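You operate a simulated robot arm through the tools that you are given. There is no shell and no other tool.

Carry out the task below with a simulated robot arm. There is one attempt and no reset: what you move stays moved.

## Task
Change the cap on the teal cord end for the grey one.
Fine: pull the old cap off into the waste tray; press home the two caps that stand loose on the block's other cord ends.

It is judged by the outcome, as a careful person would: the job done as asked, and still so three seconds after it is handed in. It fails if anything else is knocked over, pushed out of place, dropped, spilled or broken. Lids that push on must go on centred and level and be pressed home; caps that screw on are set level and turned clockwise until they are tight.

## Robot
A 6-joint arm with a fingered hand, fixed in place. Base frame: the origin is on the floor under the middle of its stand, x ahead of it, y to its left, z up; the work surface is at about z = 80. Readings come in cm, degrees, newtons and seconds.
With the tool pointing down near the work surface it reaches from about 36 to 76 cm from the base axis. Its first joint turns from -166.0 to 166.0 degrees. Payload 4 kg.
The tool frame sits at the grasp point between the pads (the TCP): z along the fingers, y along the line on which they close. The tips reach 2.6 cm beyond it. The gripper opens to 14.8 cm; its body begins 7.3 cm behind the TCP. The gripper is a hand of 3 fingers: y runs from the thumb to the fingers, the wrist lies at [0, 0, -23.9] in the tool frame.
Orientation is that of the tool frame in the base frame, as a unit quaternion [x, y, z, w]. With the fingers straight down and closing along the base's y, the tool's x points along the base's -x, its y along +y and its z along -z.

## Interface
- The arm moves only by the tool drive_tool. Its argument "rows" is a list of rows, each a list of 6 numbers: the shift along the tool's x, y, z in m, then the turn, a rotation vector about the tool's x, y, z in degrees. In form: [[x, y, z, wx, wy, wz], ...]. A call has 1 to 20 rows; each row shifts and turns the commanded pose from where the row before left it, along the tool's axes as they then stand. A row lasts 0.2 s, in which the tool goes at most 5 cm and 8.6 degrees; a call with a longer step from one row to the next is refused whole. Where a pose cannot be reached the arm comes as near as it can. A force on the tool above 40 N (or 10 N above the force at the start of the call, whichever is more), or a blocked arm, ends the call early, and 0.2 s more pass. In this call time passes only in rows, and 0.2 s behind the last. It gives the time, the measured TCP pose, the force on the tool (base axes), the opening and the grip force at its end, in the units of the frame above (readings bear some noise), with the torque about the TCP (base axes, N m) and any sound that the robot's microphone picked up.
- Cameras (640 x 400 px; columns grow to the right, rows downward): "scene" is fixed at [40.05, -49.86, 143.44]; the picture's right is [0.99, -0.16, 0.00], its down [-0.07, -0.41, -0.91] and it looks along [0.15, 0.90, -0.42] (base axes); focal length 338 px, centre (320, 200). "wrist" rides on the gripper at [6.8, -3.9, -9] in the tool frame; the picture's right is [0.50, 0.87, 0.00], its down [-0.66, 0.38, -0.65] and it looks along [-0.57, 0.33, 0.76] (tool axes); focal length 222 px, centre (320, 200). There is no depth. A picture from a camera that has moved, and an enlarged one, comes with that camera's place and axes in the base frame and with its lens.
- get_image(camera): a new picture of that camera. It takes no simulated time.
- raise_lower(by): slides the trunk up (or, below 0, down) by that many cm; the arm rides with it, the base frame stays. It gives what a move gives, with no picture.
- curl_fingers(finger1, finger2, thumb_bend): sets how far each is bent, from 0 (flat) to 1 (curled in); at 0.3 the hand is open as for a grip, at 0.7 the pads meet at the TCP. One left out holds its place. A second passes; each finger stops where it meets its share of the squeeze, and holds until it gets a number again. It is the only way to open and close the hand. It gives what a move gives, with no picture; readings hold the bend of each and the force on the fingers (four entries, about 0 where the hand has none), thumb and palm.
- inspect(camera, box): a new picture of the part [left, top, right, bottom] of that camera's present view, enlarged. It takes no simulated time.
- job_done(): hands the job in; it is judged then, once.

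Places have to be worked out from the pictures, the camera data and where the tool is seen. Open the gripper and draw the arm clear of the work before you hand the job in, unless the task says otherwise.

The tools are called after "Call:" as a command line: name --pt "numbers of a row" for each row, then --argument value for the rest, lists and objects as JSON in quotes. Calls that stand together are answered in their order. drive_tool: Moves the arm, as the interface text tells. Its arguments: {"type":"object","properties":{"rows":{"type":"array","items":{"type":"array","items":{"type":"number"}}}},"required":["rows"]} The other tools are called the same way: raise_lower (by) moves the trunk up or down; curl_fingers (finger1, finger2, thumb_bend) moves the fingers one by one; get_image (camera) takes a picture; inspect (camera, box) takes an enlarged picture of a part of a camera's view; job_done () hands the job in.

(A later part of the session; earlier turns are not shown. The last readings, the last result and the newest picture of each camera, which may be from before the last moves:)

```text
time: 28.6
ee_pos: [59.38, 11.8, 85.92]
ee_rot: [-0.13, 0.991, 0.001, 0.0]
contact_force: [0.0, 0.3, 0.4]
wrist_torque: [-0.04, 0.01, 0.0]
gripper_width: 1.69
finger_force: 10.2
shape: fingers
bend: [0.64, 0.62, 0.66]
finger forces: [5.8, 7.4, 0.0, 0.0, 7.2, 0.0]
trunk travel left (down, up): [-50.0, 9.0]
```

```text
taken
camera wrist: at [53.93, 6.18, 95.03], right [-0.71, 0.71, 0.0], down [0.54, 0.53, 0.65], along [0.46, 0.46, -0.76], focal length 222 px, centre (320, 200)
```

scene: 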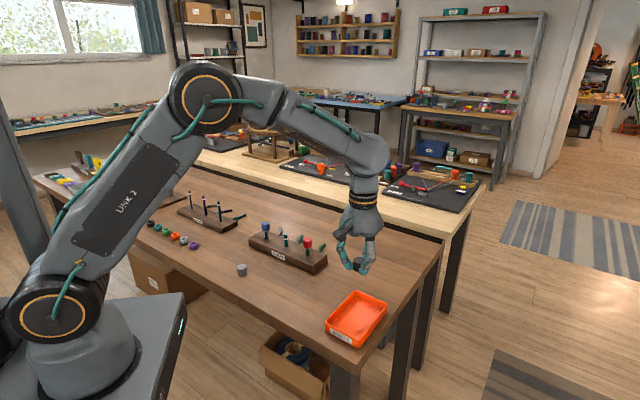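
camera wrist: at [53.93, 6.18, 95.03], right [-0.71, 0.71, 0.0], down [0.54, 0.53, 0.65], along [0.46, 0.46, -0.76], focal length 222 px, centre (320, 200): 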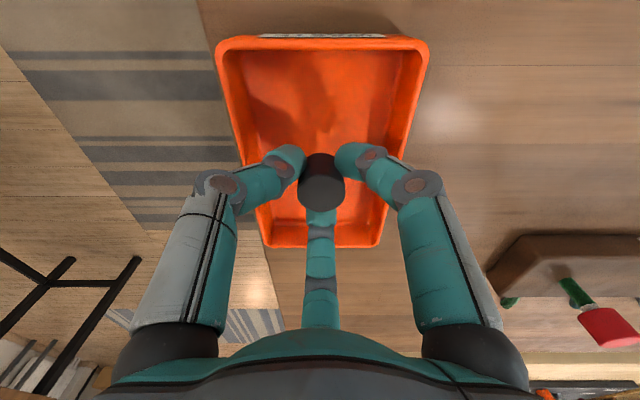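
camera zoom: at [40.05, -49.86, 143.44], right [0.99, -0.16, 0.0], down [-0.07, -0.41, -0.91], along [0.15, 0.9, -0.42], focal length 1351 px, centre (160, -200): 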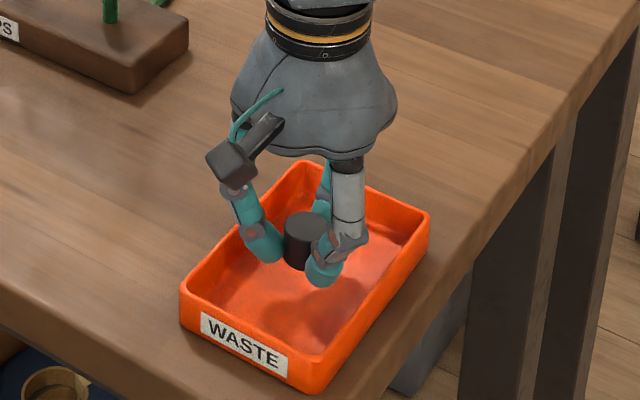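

No contact and the cap hangs inside the tray. I lower another 5 mm and release with the far finger.

Call:
drive_tool --pt "0 0 0.003 0 0 0" --pt "0 0 0.003 0 0 0" --pt "0 0 0 0 0 0"

Call:
curl_fingers --finger2 0.57

Call:
get_image --camera "wrist"

Call:
inspect --camera "scene" --box '[320, 250, 400, 350]'

```text
time: 29.4
ee_pos: [59.26, 11.8, 85.44]
ee_rot: [-0.131, 0.991, 0.0, 0.0]
contact_force: [0.3, -0.3, -0.4]
wrist_torque: [-0.01, -0.03, -0.01]
gripper_width: 1.67
finger_force: 10.3
shape: fingers
bend: [0.64, 0.62, 0.66]
finger forces: [5.8, 7.5, 0.0, 0.1, 7.2, 0.0]
trunk travel left (down, up): [-50.0, 9.0]
```

```text
time: 30.4
ee_pos: [59.36, 11.77, 85.5]
ee_rot: [-0.131, 0.991, -0.001, 0.0]
contact_force: [0.1, 0.7, 0.0]
wrist_torque: [-0.02, 0.01, -0.02]
gripper_width: 0.2
finger_force: 1.2
shape: fingers
bend: [0.69, 0.55, 0.7]
finger forces: [0.8, 0.9, 0.0, 0.1, 0.6, 0.0]
trunk travel left (down, up): [-50.0, 9.0]
```

```text
taken
camera wrist: at [53.94, 6.22, 94.45], right [-0.71, 0.71, 0.0], down [0.54, 0.53, 0.65], along [0.46, 0.46, -0.76], focal length 222 px, centre (320, 200)
```

wrist: 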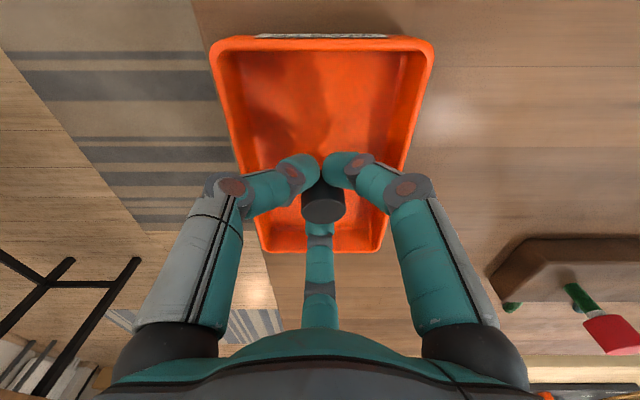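

```text
4.00 times, centred on (360, 300) of scene
camera zoom: at [40.05, -49.86, 143.44], right [0.99, -0.16, 0.0], down [-0.07, -0.41, -0.91], along [0.15, 0.9, -0.42], focal length 1351 px, centre (160, -200)
```

zoom: 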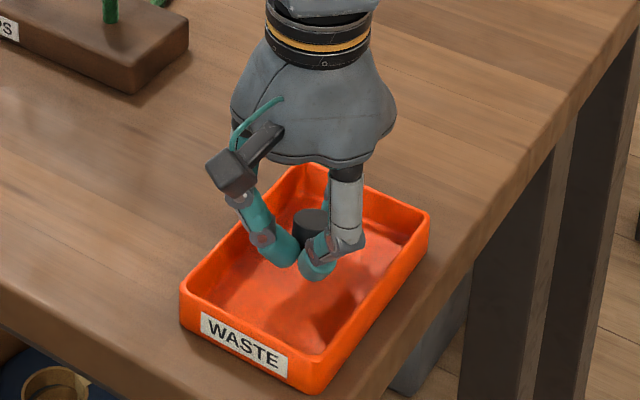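

The other fingers followed to 0.7 and the cap is still lightly pinched against the far finger. I open the far finger more.

Call:
curl_fingers --finger2 0.47

Call:
get_image --camera "wrist"

Call:
inspect --camera "scene" --box '[320, 250, 400, 350]'

```text
time: 31.4
ee_pos: [59.3, 11.85, 85.39]
ee_rot: [-0.131, 0.991, 0.0, 0.0]
contact_force: [-0.5, 0.1, -0.2]
wrist_torque: [-0.01, -0.02, 0.01]
gripper_width: 0.01
finger_force: 0.0
shape: fingers
bend: [0.69, 0.47, 0.7]
finger forces: [0.1, 0.0, 0.1, 0.1, 0.0, 0.0]
trunk travel left (down, up): [-50.0, 9.0]
```

```text
taken
camera wrist: at [53.93, 6.22, 94.45], right [-0.71, 0.71, 0.0], down [0.54, 0.53, 0.65], along [0.46, 0.46, -0.76], focal length 222 px, centre (320, 200)
```

wrist: 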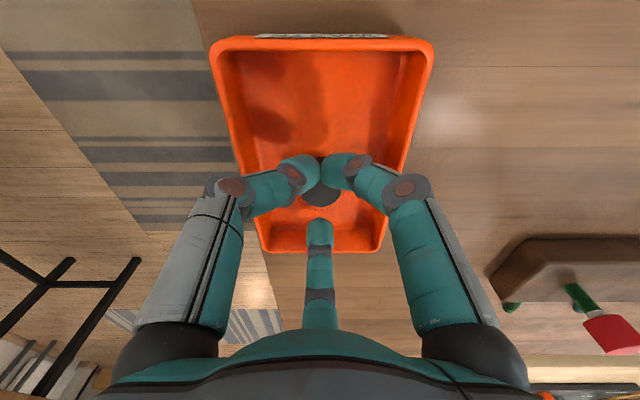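

```text
4.00 times, centred on (360, 300) of scene
camera zoom: at [40.05, -49.86, 143.44], right [0.99, -0.16, 0.0], down [-0.07, -0.41, -0.91], along [0.15, 0.9, -0.42], focal length 1351 px, centre (160, -200)
```

zoom: 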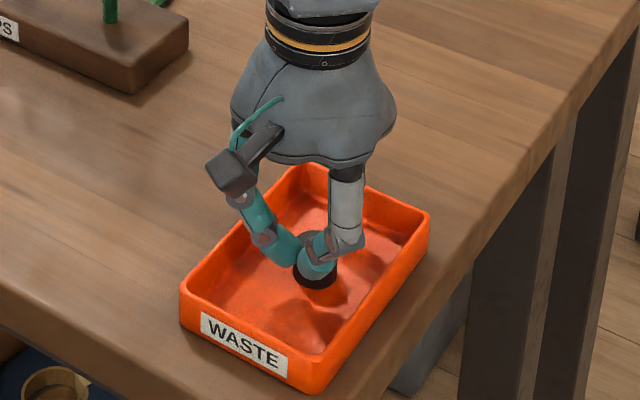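

The cap has dropped to the tray floor and all fingers read zero. I lift straight up and set the fingers back to 0.5.

Call:
drive_tool --pt "0 0 -0.005 0 0 0" --pt "0 0 -0.008 0 0 0" --pt "0 0 -0.012 0 0 0" --pt "0 0 -0.015 0 0 0" --pt "0 0 -0.02 0 0 0" --pt "0 0 -0.02 0 0 0" --pt "0 0 -0.02 0 0 0" --pt "0 0 -0.02 0 0 0" --pt "0 0 0 0 0 0"

Call:
curl_fingers --finger1 0.5 --finger2 0.5 --thumb_bend 0.5

Call:
get_image --camera "wrist"

Call:
inspect --camera "scene" --box '[320, 250, 400, 350]'

Call:
inspect --camera "scene" --box '[220, 210, 340, 290]'

```text
time: 33.4
ee_pos: [59.28, 11.73, 97.54]
ee_rot: [-0.131, 0.991, 0.0, 0.0]
contact_force: [-0.1, -1.1, -0.1]
wrist_torque: [-0.01, 0.03, -0.03]
gripper_width: 0.0
finger_force: 0.0
shape: fingers
bend: [0.69, 0.47, 0.7]
finger forces: [0.1, 0.1, 0.0, 0.0, 0.0, 0.1]
trunk travel left (down, up): [-50.0, 9.0]
```

```text
time: 34.4
ee_pos: [59.33, 11.74, 97.53]
ee_rot: [-0.131, 0.991, 0.001, 0.0]
contact_force: [-0.4, 0.2, -0.7]
wrist_torque: [0.01, -0.01, -0.01]
gripper_width: 6.16
finger_force: 0.0
shape: fingers
bend: [0.5, 0.5, 0.5]
finger forces: [0.1, 0.0, 0.0, 0.0, 0.0, 0.1]
trunk travel left (down, up): [-50.0, 9.0]
```

```text
taken
camera wrist: at [53.95, 6.18, 106.49], right [-0.71, 0.71, 0.0], down [0.54, 0.53, 0.65], along [0.46, 0.46, -0.76], focal length 222 px, centre (320, 200)
```

wrist: 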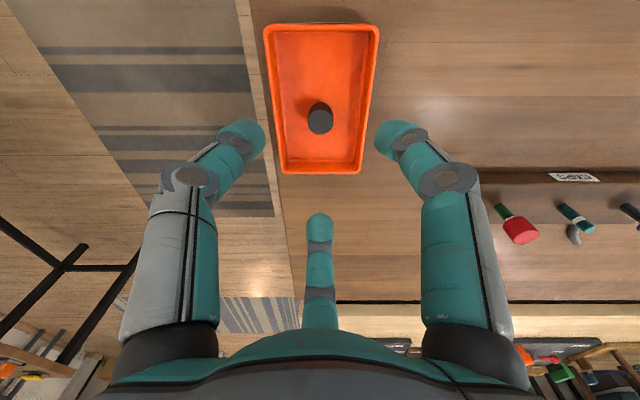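

```text
4.00 times, centred on (360, 300) of scene
camera zoom: at [40.05, -49.86, 143.44], right [0.99, -0.16, 0.0], down [-0.07, -0.41, -0.91], along [0.15, 0.9, -0.42], focal length 1351 px, centre (160, -200)
```

zoom: 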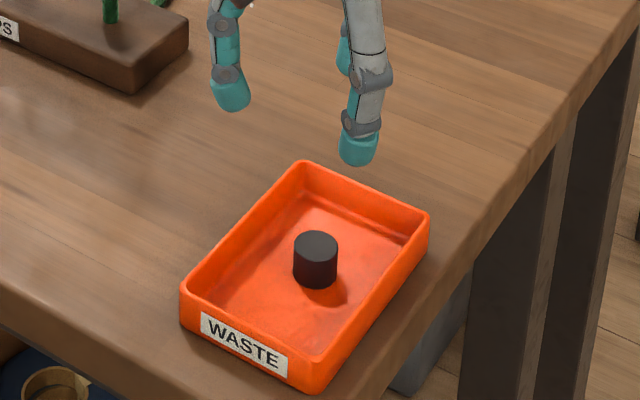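

```text
5.00 times, centred on (280, 250) of scene
camera zoom: at [40.05, -49.86, 143.44], right [0.99, -0.16, 0.0], down [-0.07, -0.41, -0.91], along [0.15, 0.9, -0.42], focal length 1689 px, centre (520, -50)
```

zoom: 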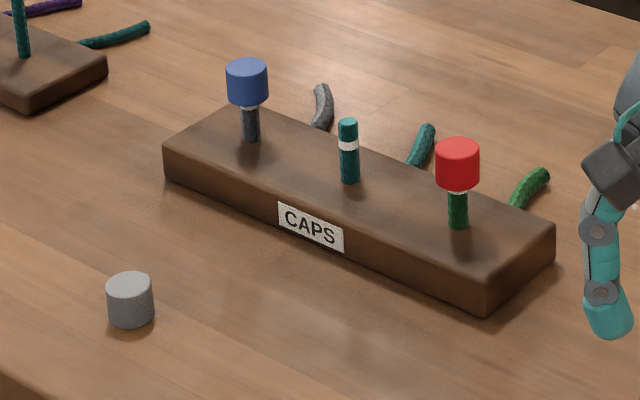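

The old cap stands in the tray, everything else undisturbed. Now I travel at the same height to above the grey cap near (30.4, 37.4).

Call:
drive_tool --pt "0.006 0.009 -0.005 0 0 0" --pt "0.0118 0.0178 -0.005 0 0 0" --pt "0.0118 0.0178 0 0 0 0" --pt "0.0118 0.0178 0 0 0 0" --pt "0.0118 0.0178 0 0 0 0" --pt "0.0118 0.0178 0 0 0 0" --pt "0.0118 0.0178 0 0 0 0" --pt "0.0118 0.0178 0 0 0 0" --pt "0.0118 0.0178 0 0 0 0" --pt "0.0118 0.0178 0 0 0 0" --pt "0.0118 0.0178 0 0 0 0" --pt "0.0118 0.0178 0 0 0 0" --pt "0.0118 0.0178 0 0 0 0" --pt "0.0118 0.0178 0 0 0 0" --pt "0.0118 0.0178 0 0 0 0" --pt "0.0118 0.0178 0 0 0 0" --pt "0.0118 0.0178 0 0 0 0" --pt "0.0118 0.0178 0 0 0 0" --pt "0.007 0.0113 0 0 0 0" --pt "0 0 0 0 0 0"

Call:
get_image --camera "wrist"

Call:
get_image --camera "scene"

```text
time: 38.6
ee_pos: [30.3, 37.5, 98.42]
ee_rot: [-0.13, 0.991, 0.001, 0.0]
contact_force: [0.1, 0.1, 0.7]
wrist_torque: [-0.04, -0.04, -0.01]
gripper_width: 6.17
finger_force: 0.0
shape: fingers
bend: [0.5, 0.5, 0.5]
finger forces: [0.1, 0.0, 0.1, 0.0, 0.0, 0.0]
trunk travel left (down, up): [-50.0, 9.0]
```

```text
taken
camera wrist: at [24.91, 31.83, 107.5], right [-0.71, 0.71, 0.0], down [0.54, 0.53, 0.65], along [0.46, 0.46, -0.76], focal length 222 px, centre (320, 200)
```

wrist: 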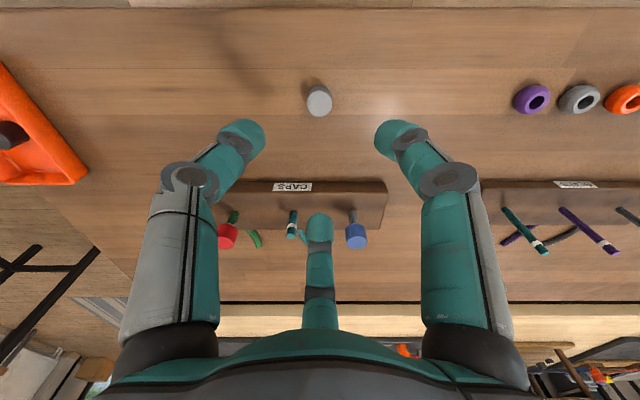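

```text
taken
```

scene: 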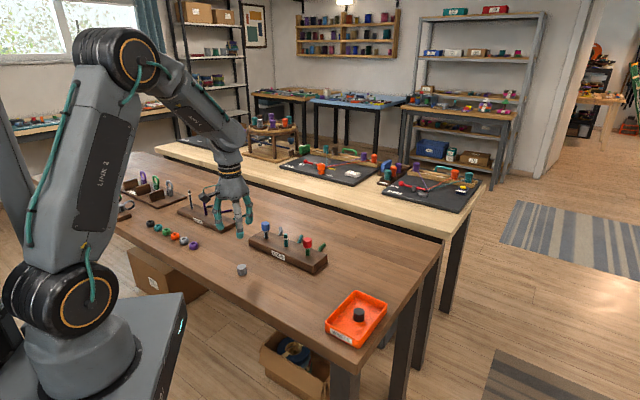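

Call:
inspect --camera "wrist" --box '[270, 60, 370, 140]'

```text
5.00 times, centred on (320, 100) of wrist
camera zoom: at [24.91, 31.83, 107.5], right [-0.71, 0.71, 0.0], down [0.54, 0.53, 0.65], along [0.46, 0.46, -0.76], focal length 1111 px, centre (320, 700)
```

zoom: 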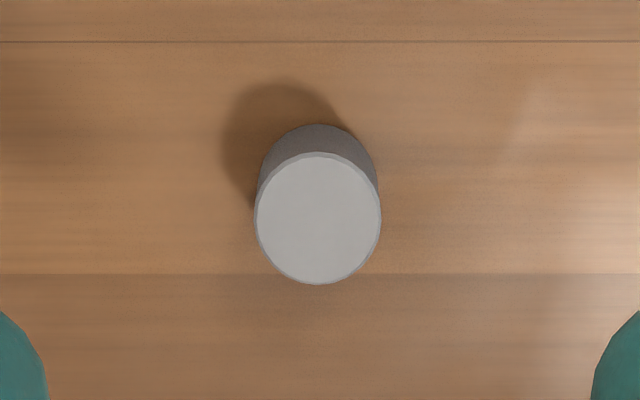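

Grey cap lies about 1.5 mm nearer than the tool axis. I pre-close to 0.57, correct the offset and lower to TCP z ≈ 86 before the final approach.

Call:
curl_fingers --finger1 0.57 --finger2 0.57 --thumb_bend 0.57

Call:
drive_tool --pt "0.0006 -0.0003 0.015 0 0 0" --pt "0.0005 -0.0003 0.015 0 0 0" --pt "0 0 0.015 0 0 0" --pt "0 0 0.015 0 0 0" --pt "0 0 0.015 0 0 0" --pt "0 0 0.015 0 0 0" --pt "0 0 0.015 0 0 0" --pt "0 0 0.01 0 0 0" --pt "0 0 0.01 0 0 0" --pt "0 0 0 0 0 0"

Call:
inspect --camera "wrist" --box '[220, 80, 420, 240]'

Call:
inspect --camera "scene" --box '[205, 220, 285, 290]'

```text
time: 39.6
ee_pos: [30.29, 37.35, 98.37]
ee_rot: [-0.131, 0.991, 0.0, -0.001]
contact_force: [0.4, 0.6, -0.9]
wrist_torque: [0.01, -0.05, -0.02]
gripper_width: 4.31
finger_force: 0.0
shape: fingers
bend: [0.56, 0.56, 0.56]
finger forces: [0.1, 0.0, 0.0, 0.1, 0.0, 0.0]
trunk travel left (down, up): [-50.0, 9.0]
```

```text
time: 41.8
ee_pos: [30.26, 37.41, 85.92]
ee_rot: [-0.13, 0.992, 0.0, 0.0]
contact_force: [0.2, 0.1, 0.3]
wrist_torque: [-0.02, -0.01, 0.01]
gripper_width: 4.29
finger_force: 0.1
shape: fingers
bend: [0.56, 0.56, 0.56]
finger forces: [0.1, 0.1, 0.0, 0.1, 0.0, 0.1]
trunk travel left (down, up): [-50.0, 9.0]
```

```text
2.50 times, centred on (320, 160) of wrist
camera zoom: at [24.87, 31.8, 94.96], right [-0.71, 0.71, 0.0], down [0.54, 0.53, 0.65], along [0.46, 0.46, -0.76], focal length 555 px, centre (320, 300)
```

zoom: 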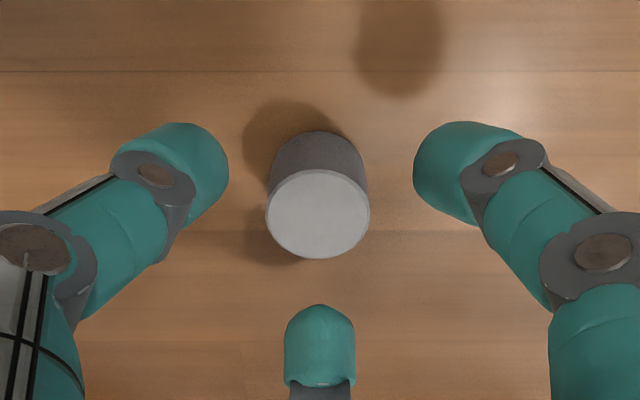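

```text
5.71 times, centred on (245, 255) of scene
camera zoom: at [40.05, -49.86, 143.44], right [0.99, -0.16, 0.0], down [-0.07, -0.41, -0.91], along [0.15, 0.9, -0.42], focal length 1930 px, centre (749, -114)
```

zoom: 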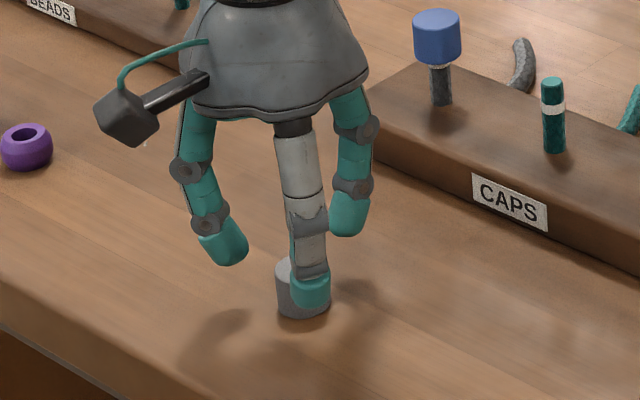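

Nearly centred (about 1 mm). I nudge 1 mm nearer and lower 2 cm so the tips reach beside the cap just above the table.

Call:
drive_tool --pt "0.0004 -0.0002 0.005 0 0 0" --pt "0.0004 -0.0003 0.005 0 0 0" --pt "0 0 0.004 0 0 0" --pt "0 0 0.003 0 0 0" --pt "0 0 0.003 0 0 0" --pt "0 0 0 0 0 0"

Call:
inspect --camera "wrist" --box '[220, 80, 420, 240]'

Call:
inspect --camera "scene" --box '[205, 220, 285, 290]'

```text
time: 43.2
ee_pos: [30.14, 37.46, 83.84]
ee_rot: [-0.132, 0.991, 0.001, 0.0]
contact_force: [0.7, -0.8, -0.2]
wrist_torque: [0.0, 0.02, 0.0]
gripper_width: 4.3
finger_force: 0.1
shape: fingers
bend: [0.56, 0.56, 0.56]
finger forces: [0.0, 0.0, 0.0, 0.0, 0.1, 0.0]
trunk travel left (down, up): [-50.0, 9.0]
```

```text
2.50 times, centred on (320, 160) of wrist
camera zoom: at [24.81, 31.78, 92.97], right [-0.71, 0.71, 0.0], down [0.54, 0.53, 0.65], along [0.46, 0.46, -0.76], focal length 555 px, centre (320, 300)
```

zoom: 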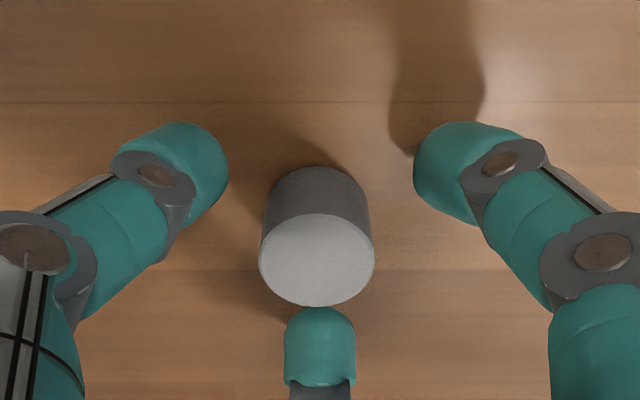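

```text
5.71 times, centred on (245, 255) of scene
camera zoom: at [40.05, -49.86, 143.44], right [0.99, -0.16, 0.0], down [-0.07, -0.41, -0.91], along [0.15, 0.9, -0.42], focal length 1930 px, centre (749, -114)
```

zoom: 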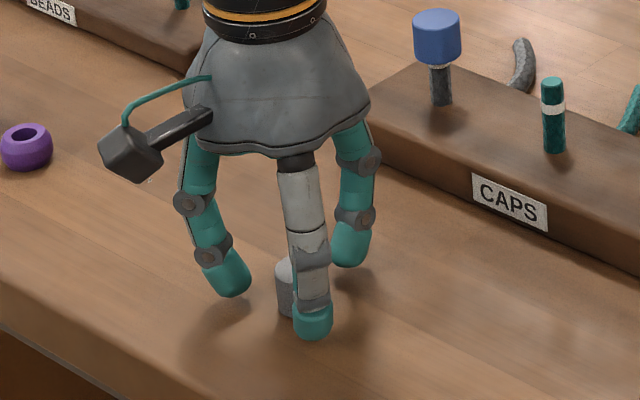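

Cap is centred and tips are just above the table. I close gently in two stages.

Call:
curl_fingers --finger1 0.62 --finger2 0.62 --thumb_bend 0.62

Call:
inspect --camera "wrist" --box '[220, 80, 420, 240]'

```text
time: 44.2
ee_pos: [30.25, 37.31, 83.94]
ee_rot: [-0.13, 0.992, 0.0, 0.0]
contact_force: [-0.3, -0.1, 0.3]
wrist_torque: [0.03, 0.0, -0.02]
gripper_width: 2.4
finger_force: 0.1
shape: fingers
bend: [0.62, 0.62, 0.62]
finger forces: [0.0, 0.0, 0.0, 0.0, 0.0, 0.1]
trunk travel left (down, up): [-50.0, 9.0]
```

```text
2.50 times, centred on (320, 160) of wrist
camera zoom: at [24.81, 31.78, 92.98], right [-0.71, 0.71, 0.0], down [0.54, 0.53, 0.65], along [0.46, 0.46, -0.76], focal length 555 px, centre (320, 300)
```

zoom: 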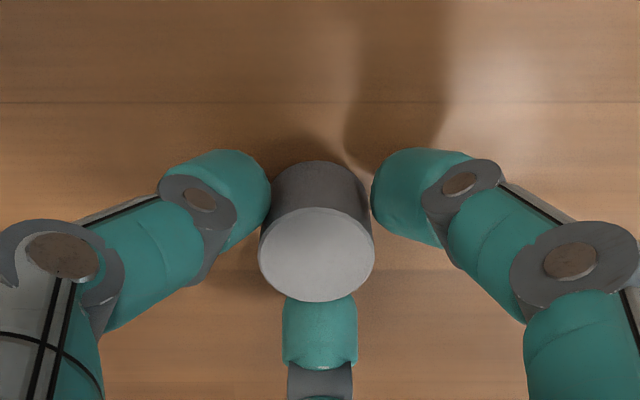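

The tips are just about touching all round. I close to a firm grip.

Call:
curl_fingers --finger1 0.7 --finger2 0.7 --thumb_bend 0.7

Call:
inspect --camera "wrist" --box '[220, 80, 420, 240]'

Call:
inspect --camera "scene" --box '[205, 220, 285, 290]'

```text
time: 45.2
ee_pos: [30.05, 37.32, 83.89]
ee_rot: [-0.131, 0.991, 0.0, 0.0]
contact_force: [-0.1, 0.1, 0.3]
wrist_torque: [0.0, 0.02, -0.01]
gripper_width: 1.79
finger_force: 9.9
shape: fingers
bend: [0.63, 0.63, 0.65]
finger forces: [5.9, 6.6, 0.1, 0.0, 7.4, 0.0]
trunk travel left (down, up): [-50.0, 9.0]
```

```text
2.50 times, centred on (320, 160) of wrist
camera zoom: at [24.81, 31.78, 92.98], right [-0.71, 0.71, 0.0], down [0.54, 0.53, 0.65], along [0.46, 0.46, -0.76], focal length 555 px, centre (320, 300)
```

zoom: 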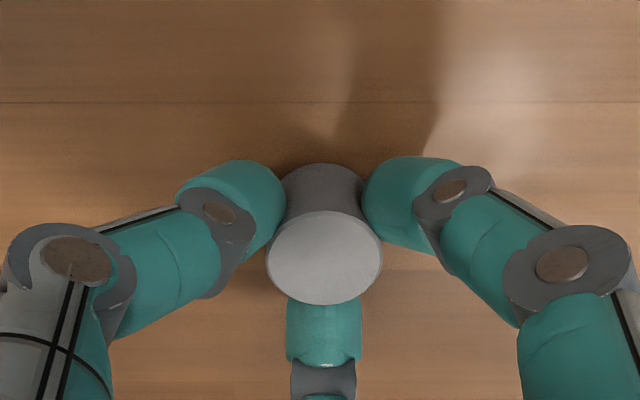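

```text
5.71 times, centred on (245, 255) of scene
camera zoom: at [40.05, -49.86, 143.44], right [0.99, -0.16, 0.0], down [-0.07, -0.41, -0.91], along [0.15, 0.9, -0.42], focal length 1930 px, centre (749, -114)
```

zoom: 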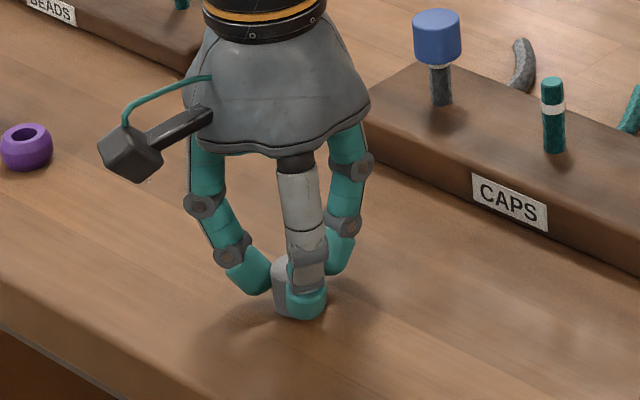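

The grey cap is firmly held. I lift straight up and carry it over to the teal cord at a safe height.

Call:
drive_tool --pt "0 0 -0.005 0 0 0" --pt "0 0 -0.01 0 0 0" --pt "0 0 -0.015 0 0 0" --pt "0 0 -0.02 0 0 0" --pt "0 0 -0.02 0 0 0" --pt "0 0 -0.02 0 0 0" --pt "0 0 -0.02 0 0 0" --pt "0 0 -0.02 0 0 0" --pt "-0.016 0.0046 0 0 0 0" --pt "-0.016 0.0046 0 0 0 0" --pt "-0.016 0.0046 0 0 0 0" --pt "-0.016 0.0046 0 0 0 0" --pt "-0.016 0.0046 0 0 0 0" --pt "-0.016 0.0046 0 0 0 0" --pt "-0.016 0.0046 0 0 0 0" --pt "-0.016 0.0046 0 0 0 0" --pt "-0.016 0.0046 0 0 0 0" --pt "-0.016 0.0046 0 0 0 0" --pt "0 0 0 0 0 0"

Call:
get_image --camera "wrist"

Call:
inspect --camera "wrist" --box '[260, 70, 380, 230]'

Call:
inspect --camera "scene" --box '[235, 170, 335, 270]'

```text
time: 49.2
ee_pos: [44.48, 46.02, 96.94]
ee_rot: [-0.13, 0.992, 0.0, 0.0]
contact_force: [-0.1, -0.4, -0.6]
wrist_torque: [-0.03, -0.02, -0.01]
gripper_width: 1.77
finger_force: 10.6
shape: fingers
bend: [0.63, 0.63, 0.65]
finger forces: [5.9, 6.9, 0.0, 0.0, 7.3, 0.0]
trunk travel left (down, up): [-50.0, 9.0]
```

```text
taken
camera wrist: at [39.13, 40.38, 105.96], right [-0.71, 0.71, 0.0], down [0.54, 0.53, 0.65], along [0.46, 0.46, -0.76], focal length 222 px, centre (320, 200)
```

wrist: 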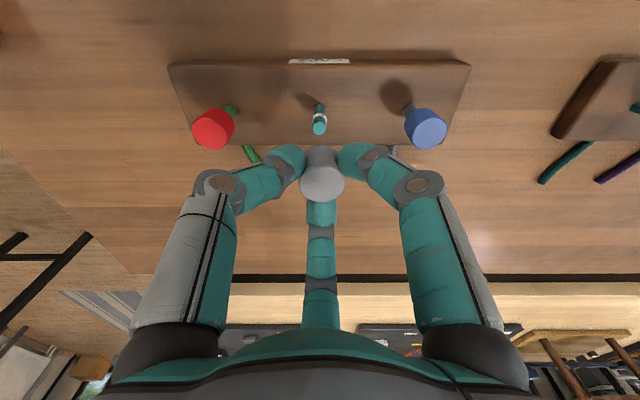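

```text
2.50 times, centred on (320, 150) of wrist
camera zoom: at [39.13, 40.38, 105.96], right [-0.71, 0.71, 0.0], down [0.54, 0.53, 0.65], along [0.46, 0.46, -0.76], focal length 555 px, centre (320, 325)
```

zoom: 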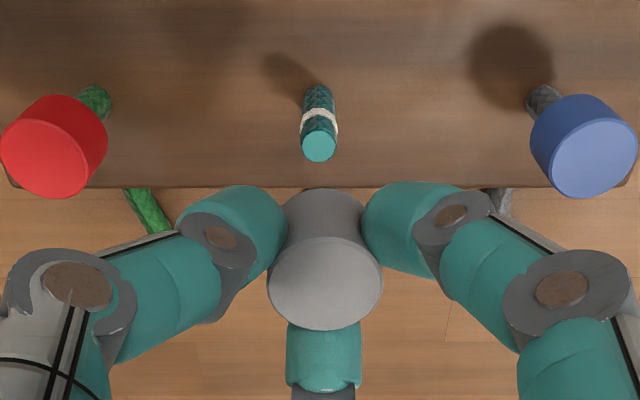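

```text
4.00 times, centred on (285, 220) of scene
camera zoom: at [40.05, -49.86, 143.44], right [0.99, -0.16, 0.0], down [-0.07, -0.41, -0.91], along [0.15, 0.9, -0.42], focal length 1351 px, centre (460, 120)
```

zoom: 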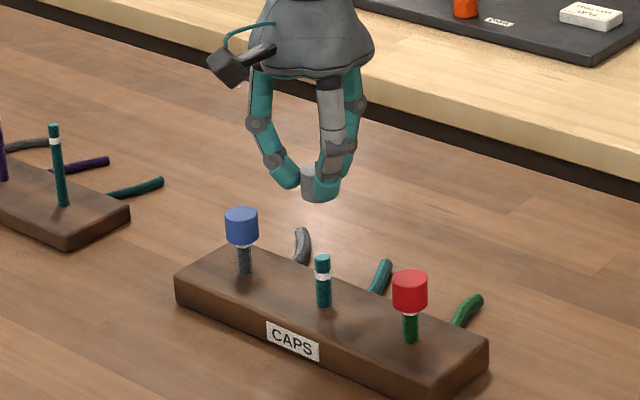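

Cord and cap are close to aligned in both views. I zoom in harder for a finer lateral measurement.

Call:
inspect --camera "scene" --box '[295, 205, 335, 255]'

Call:
inspect --camera "wrist" --box '[295, 95, 345, 145]'

Call:
inspect --camera "wrist" --box '[290, 140, 355, 205]'

```text
8.00 times, centred on (315, 230) of scene
camera zoom: at [40.05, -49.86, 143.44], right [0.99, -0.16, 0.0], down [-0.07, -0.41, -0.91], along [0.15, 0.9, -0.42], focal length 2702 px, centre (360, -40)
```

zoom: 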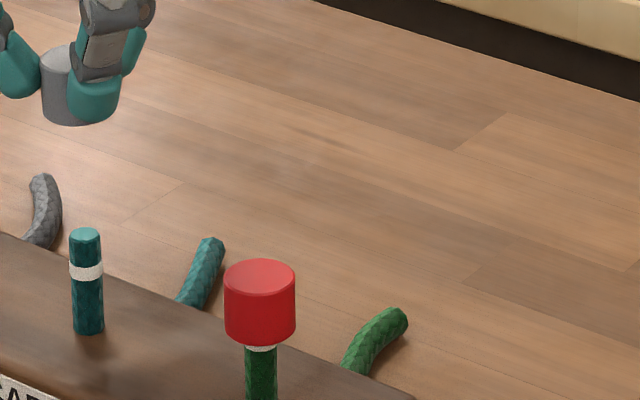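

```text
8.00 times, centred on (320, 120) of wrist
camera zoom: at [39.13, 40.38, 105.96], right [-0.71, 0.71, 0.0], down [0.54, 0.53, 0.65], along [0.46, 0.46, -0.76], focal length 1777 px, centre (320, 840)
```

zoom: 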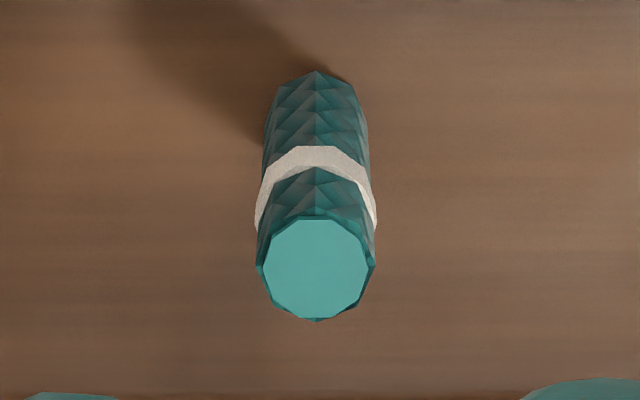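

```text
6.15 times, centred on (322, 172) of wrist
camera zoom: at [39.13, 40.38, 105.96], right [-0.71, 0.71, 0.0], down [0.54, 0.53, 0.65], along [0.46, 0.46, -0.76], focal length 1367 px, centre (305, 369)
```

zoom: 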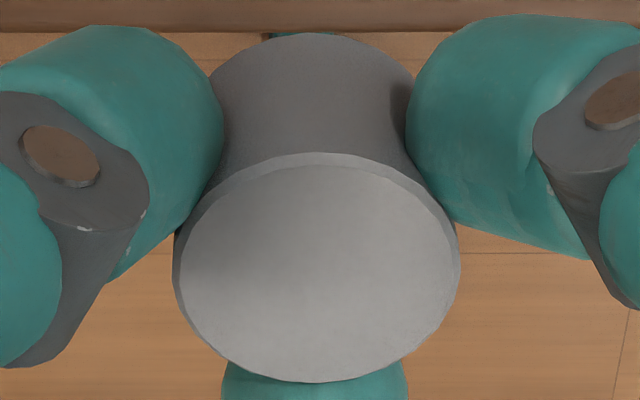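

Wrist view shows the cap 1.6 mm to the blue side of the cord. I correct that and lower 3 cm, leaving about 2 cm of gap, then triangulate again.

Call:
drive_tool --pt "-0.0004 -0.0007 0.0075 0 0 0" --pt "-0.0004 -0.0007 0.0075 0 0 0" --pt "0 0 0.0075 0 0 0" --pt "0 0 0.0075 0 0 0" --pt "0 0 0 0 0 0"

Call:
inspect --camera "wrist" --box '[295, 95, 345, 145]'

Call:
inspect --camera "wrist" --box '[290, 140, 355, 205]'

Call:
inspect --camera "scene" --box '[260, 205, 320, 255]'

```text
time: 50.4
ee_pos: [44.59, 45.78, 93.83]
ee_rot: [-0.13, 0.992, 0.001, 0.0]
contact_force: [-1.1, -0.1, 0.1]
wrist_torque: [0.03, 0.03, 0.03]
gripper_width: 1.8
finger_force: 9.8
shape: fingers
bend: [0.63, 0.63, 0.65]
finger forces: [5.8, 6.7, 0.1, 0.0, 7.3, 0.0]
trunk travel left (down, up): [-50.0, 9.0]
```

```text
8.00 times, centred on (320, 120) of wrist
camera zoom: at [39.21, 40.26, 102.96], right [-0.71, 0.71, 0.0], down [0.54, 0.53, 0.65], along [0.46, 0.46, -0.76], focal length 1777 px, centre (320, 840)
```

zoom: 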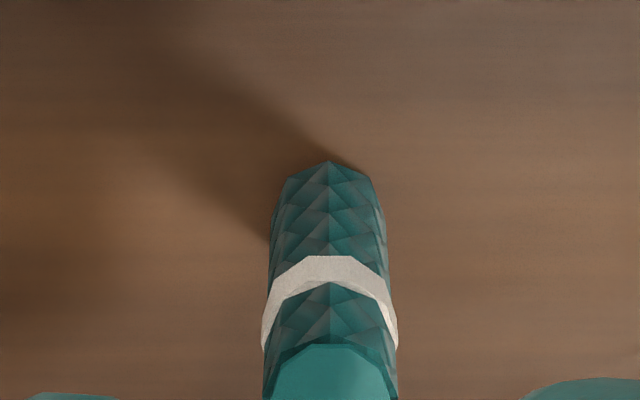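

```text
6.15 times, centred on (322, 172) of wrist
camera zoom: at [39.21, 40.26, 102.96], right [-0.71, 0.71, 0.0], down [0.54, 0.53, 0.65], along [0.46, 0.46, -0.76], focal length 1367 px, centre (305, 369)
```

zoom: 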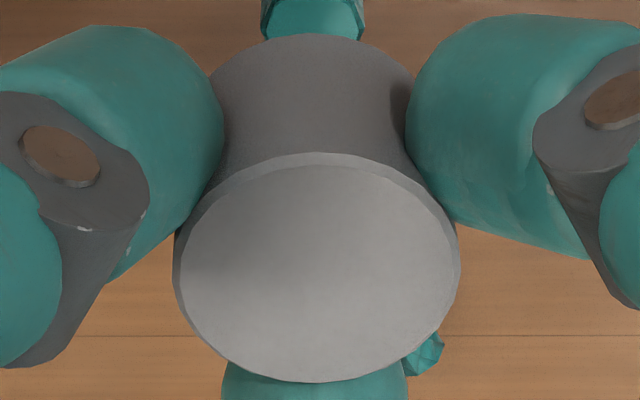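

```text
8.00 times, centred on (290, 230) of scene
camera zoom: at [40.05, -49.86, 143.44], right [0.99, -0.16, 0.0], down [-0.07, -0.41, -0.91], along [0.15, 0.9, -0.42], focal length 2702 px, centre (560, -40)
```

zoom: 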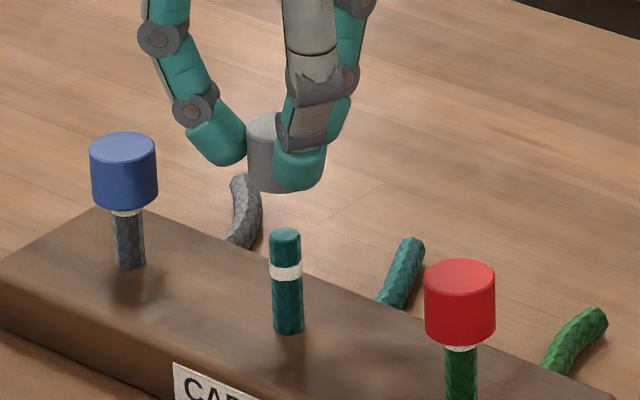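

Triangulation puts the cord axis and cap axis within half a millimetre in both directions. I lower 1.8 cm to just above the cord tip and look.

Call:
drive_tool --pt "0 0 0.005 0 0 0" --pt "0 0 0.005 0 0 0" --pt "0 0 0.005 0 0 0" --pt "0 0 0.003 0 0 0" --pt "0 0 0 0 0 0"

Call:
inspect --camera "scene" --box '[260, 205, 320, 255]'

Call:
inspect --camera "wrist" --box '[280, 110, 360, 190]'

```text
time: 51.6
ee_pos: [44.51, 45.88, 92.13]
ee_rot: [-0.13, 0.991, 0.0, -0.001]
contact_force: [-0.1, 0.3, 0.7]
wrist_torque: [-0.01, -0.01, -0.04]
gripper_width: 1.8
finger_force: 9.7
shape: fingers
bend: [0.63, 0.63, 0.65]
finger forces: [5.9, 6.8, 0.1, 0.0, 7.4, 0.1]
trunk travel left (down, up): [-50.0, 9.0]
```

```text
8.00 times, centred on (290, 230) of scene
camera zoom: at [40.05, -49.86, 143.44], right [0.99, -0.16, 0.0], down [-0.07, -0.41, -0.91], along [0.15, 0.9, -0.42], focal length 2702 px, centre (560, -40)
```

zoom: 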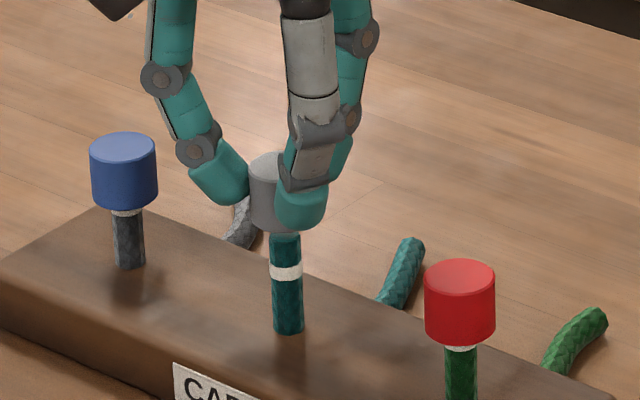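

```text
5.00 times, centred on (320, 150) of wrist
camera zoom: at [39.22, 40.22, 101.18], right [-0.71, 0.71, 0.0], down [0.54, 0.53, 0.65], along [0.46, 0.46, -0.76], focal length 1111 px, centre (320, 450)
```

zoom: 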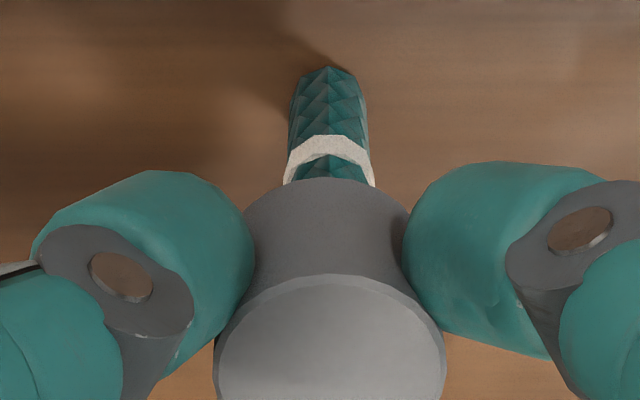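

Still aligned in both views with the cap just over the tip. I lower slowly in 2 mm steps, watching the force.

Call:
drive_tool --pt "0.0002 0.0003 0.002 0 0 0" --pt "0 0 0.002 0 0 0" --pt "0 0 0.002 0 0 0" --pt "0 0 0.002 0 0 0" --pt "0 0 0 0 0 0"

Call:
inspect --camera "scene" --box '[260, 205, 320, 255]'

Call:
inspect --camera "wrist" --box '[280, 110, 360, 190]'

```text
time: 52.8
ee_pos: [44.56, 45.81, 91.37]
ee_rot: [-0.131, 0.991, 0.0, 0.0]
contact_force: [-0.5, 0.4, -0.6]
wrist_torque: [-0.02, 0.01, 0.01]
gripper_width: 1.79
finger_force: 9.6
shape: fingers
bend: [0.63, 0.63, 0.66]
finger forces: [5.8, 6.8, 0.1, 0.0, 7.3, 0.1]
trunk travel left (down, up): [-50.0, 9.0]
```

```text
8.00 times, centred on (290, 230) of scene
camera zoom: at [40.05, -49.86, 143.44], right [0.99, -0.16, 0.0], down [-0.07, -0.41, -0.91], along [0.15, 0.9, -0.42], focal length 2702 px, centre (560, -40)
```

zoom: 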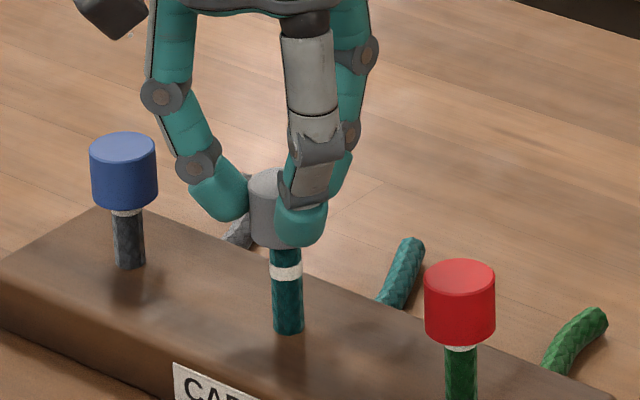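

```text
5.00 times, centred on (320, 150) of wrist
camera zoom: at [39.17, 40.23, 100.41], right [-0.71, 0.71, 0.0], down [0.54, 0.53, 0.65], along [0.46, 0.46, -0.76], focal length 1111 px, centre (320, 450)
```

zoom: 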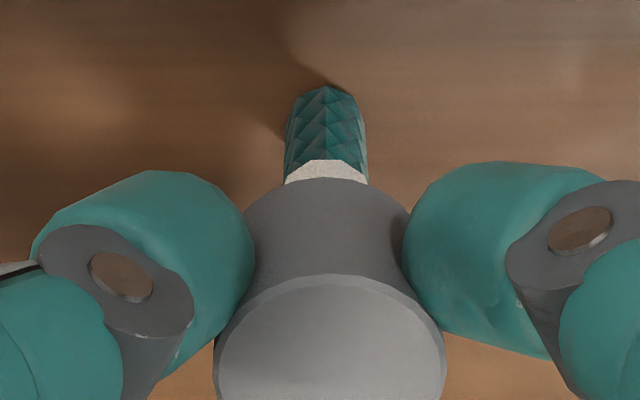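

No force yet and the cap bottom is at about the cord tip's level. I continue slowly down another centimetre.

Call:
drive_tool --pt "0 0 0.002 0 0 0" --pt "0 0 0.002 0 0 0" --pt "0 0 0.002 0 0 0" --pt "0 0 0.002 0 0 0" --pt "0 0 0 0 0 0"

Call:
inspect --camera "scene" --box '[260, 205, 320, 255]'

Call:
inspect --camera "wrist" --box '[280, 110, 360, 190]'

```text
time: 54.0
ee_pos: [44.5, 45.78, 90.64]
ee_rot: [-0.13, 0.992, 0.0, 0.0]
contact_force: [0.5, -0.2, 0.0]
wrist_torque: [-0.02, -0.01, -0.01]
gripper_width: 1.78
finger_force: 9.8
shape: fingers
bend: [0.63, 0.63, 0.66]
finger forces: [6.0, 6.8, 0.0, 0.0, 7.3, 0.0]
trunk travel left (down, up): [-50.0, 9.0]
```

```text
8.00 times, centred on (290, 230) of scene
camera zoom: at [40.05, -49.86, 143.44], right [0.99, -0.16, 0.0], down [-0.07, -0.41, -0.91], along [0.15, 0.9, -0.42], focal length 2702 px, centre (560, -40)
```

zoom: 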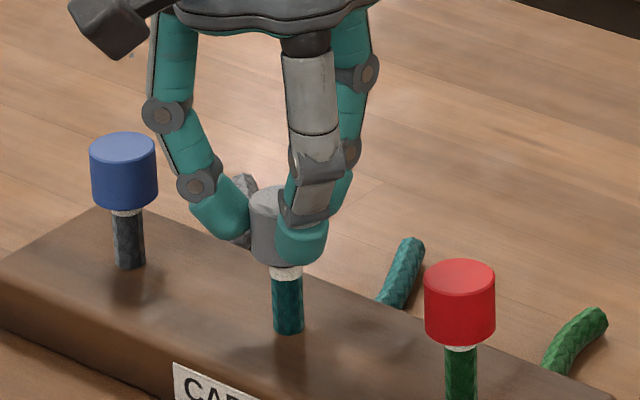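

```text
5.00 times, centred on (320, 150) of wrist
camera zoom: at [39.17, 40.23, 99.59], right [-0.71, 0.71, 0.0], down [0.54, 0.53, 0.65], along [0.46, 0.46, -0.76], focal length 1111 px, centre (320, 450)
```

zoom: 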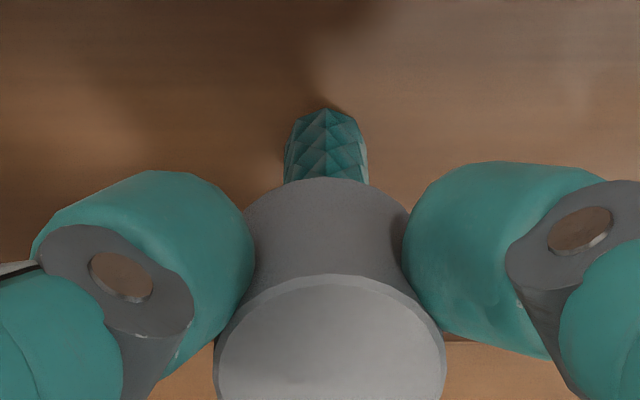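

The cap is going over the tip without resistance, still level in the hand. I keep pressing down in 2 mm steps toward home.

Call:
drive_tool --pt "0 0 0.002 0 0 0" --pt "0 0 0.002 0 0 0" --pt "0 0 0.002 0 0 0" --pt "0 0 0.001 0 0 0" --pt "0 0 0 0 0 0"

Call:
inspect --camera "scene" --box '[260, 205, 320, 255]'

Call:
inspect --camera "wrist" --box '[280, 110, 360, 190]'

```text
time: 55.2
ee_pos: [44.45, 45.84, 89.84]
ee_rot: [-0.13, 0.991, 0.0, 0.0]
contact_force: [-0.1, 0.6, 0.0]
wrist_torque: [0.0, -0.01, 0.03]
gripper_width: 1.77
finger_force: 10.4
shape: fingers
bend: [0.63, 0.63, 0.66]
finger forces: [6.1, 7.0, 0.0, 0.1, 7.6, 0.0]
trunk travel left (down, up): [-50.0, 9.0]
```

```text
8.00 times, centred on (290, 230) of scene
camera zoom: at [40.05, -49.86, 143.44], right [0.99, -0.16, 0.0], down [-0.07, -0.41, -0.91], along [0.15, 0.9, -0.42], focal length 2702 px, centre (560, -40)
```

zoom: 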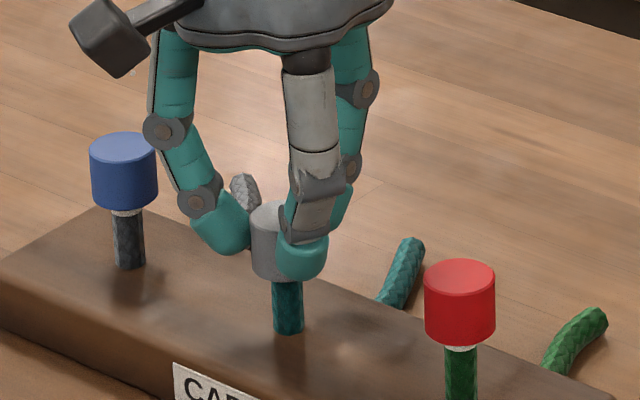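

```text
5.00 times, centred on (320, 150) of wrist
camera zoom: at [39.16, 40.21, 98.87], right [-0.71, 0.71, 0.0], down [0.54, 0.53, 0.65], along [0.46, 0.46, -0.76], focal length 1111 px, centre (320, 450)
```

zoom: 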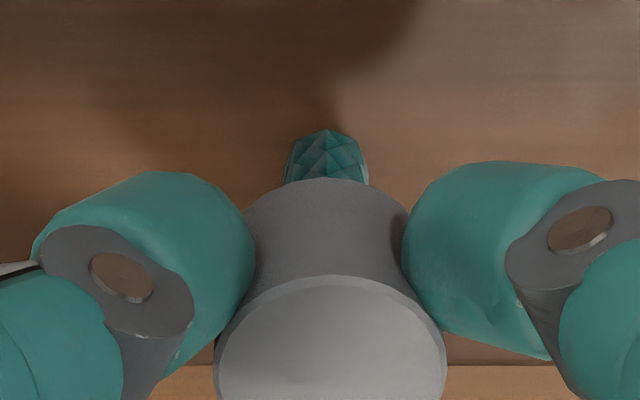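

The white band is now covered; the cap still slides without force. I go on in 1–2 mm steps to feel the stop.

Call:
drive_tool --pt "0 0 0.0015 0 0 0" --pt "0 0 0.0015 0 0 0" --pt "0 0 0.001 0 0 0" --pt "0 0 0.001 0 0 0" --pt "0 0 0 0 0 0"

Call:
inspect --camera "scene" --box '[260, 205, 320, 255]'

Call:
inspect --camera "wrist" --box '[280, 110, 360, 190]'

```text
time: 56.4
ee_pos: [44.47, 45.73, 89.34]
ee_rot: [-0.13, 0.992, 0.0, 0.0]
contact_force: [-0.4, -0.8, 2.7]
wrist_torque: [0.05, 0.0, -0.04]
gripper_width: 1.77
finger_force: 10.1
shape: fingers
bend: [0.63, 0.63, 0.66]
finger forces: [6.2, 6.5, 0.0, 0.0, 8.3, 0.1]
trunk travel left (down, up): [-50.0, 9.0]
```

```text
8.00 times, centred on (290, 230) of scene
camera zoom: at [40.05, -49.86, 143.44], right [0.99, -0.16, 0.0], down [-0.07, -0.41, -0.91], along [0.15, 0.9, -0.42], focal length 2702 px, centre (560, -40)
```

zoom: 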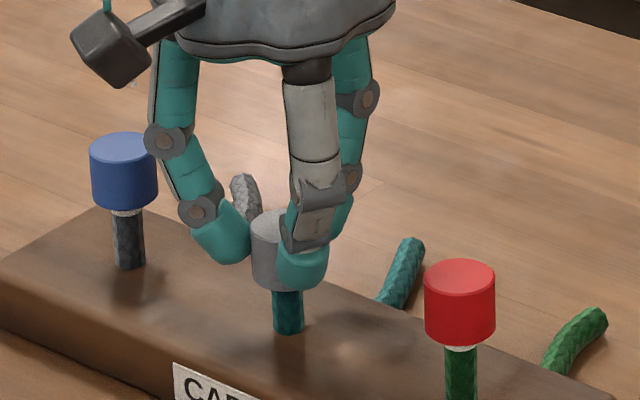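

```text
5.00 times, centred on (320, 150) of wrist
camera zoom: at [39.16, 40.22, 98.43], right [-0.71, 0.71, 0.0], down [0.54, 0.53, 0.65], along [0.46, 0.46, -0.76], focal length 1111 px, centre (320, 450)
```

zoom: 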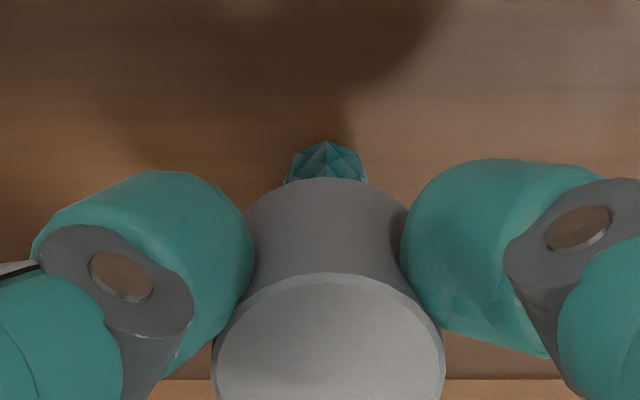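

Resistance has begun (2.7 N) and the grey rim is at the level the old cap had. I press a few more millimetres to be sure it's seated.

Call:
drive_tool --pt "0 0 0.001 0 0 0" --pt "0 0 0.001 0 0 0" --pt "0 0 0.001 0 0 0" --pt "0 0 0 0 0 0"

Call:
inspect --camera "scene" --box '[260, 205, 320, 255]'

Call:
inspect --camera "wrist" --box '[280, 110, 360, 190]'

```text
time: 57.4
ee_pos: [44.44, 45.73, 89.19]
ee_rot: [-0.131, 0.991, 0.001, 0.001]
contact_force: [-0.3, -0.8, 19.5]
wrist_torque: [0.0, 0.02, -0.01]
gripper_width: 1.7
finger_force: 14.1
shape: fingers
bend: [0.64, 0.63, 0.66]
finger forces: [8.4, 9.3, 0.1, 0.1, 10.3, 0.0]
trunk travel left (down, up): [-50.0, 9.0]
```

```text
8.00 times, centred on (290, 230) of scene
camera zoom: at [40.05, -49.86, 143.44], right [0.99, -0.16, 0.0], down [-0.07, -0.41, -0.91], along [0.15, 0.9, -0.42], focal length 2702 px, centre (560, -40)
```

zoom: 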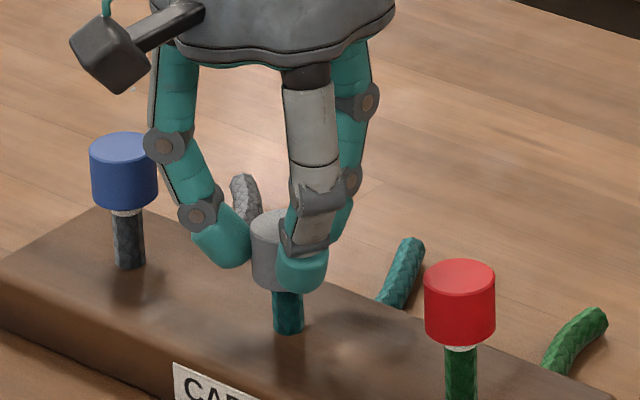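

```text
5.00 times, centred on (320, 150) of wrist
camera zoom: at [39.12, 40.18, 98.23], right [-0.71, 0.71, 0.0], down [0.53, 0.53, 0.66], along [0.46, 0.46, -0.75], focal length 1111 px, centre (320, 450)
```

zoom: 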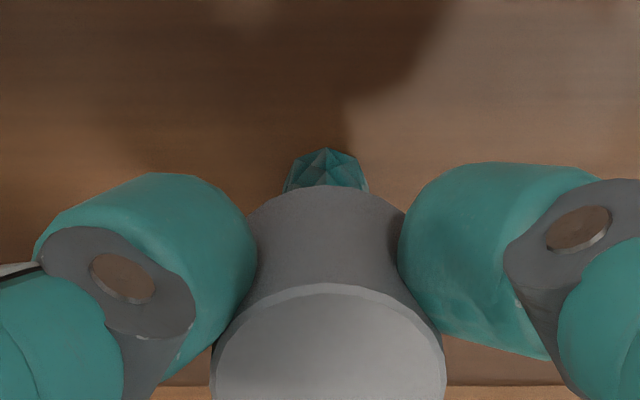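

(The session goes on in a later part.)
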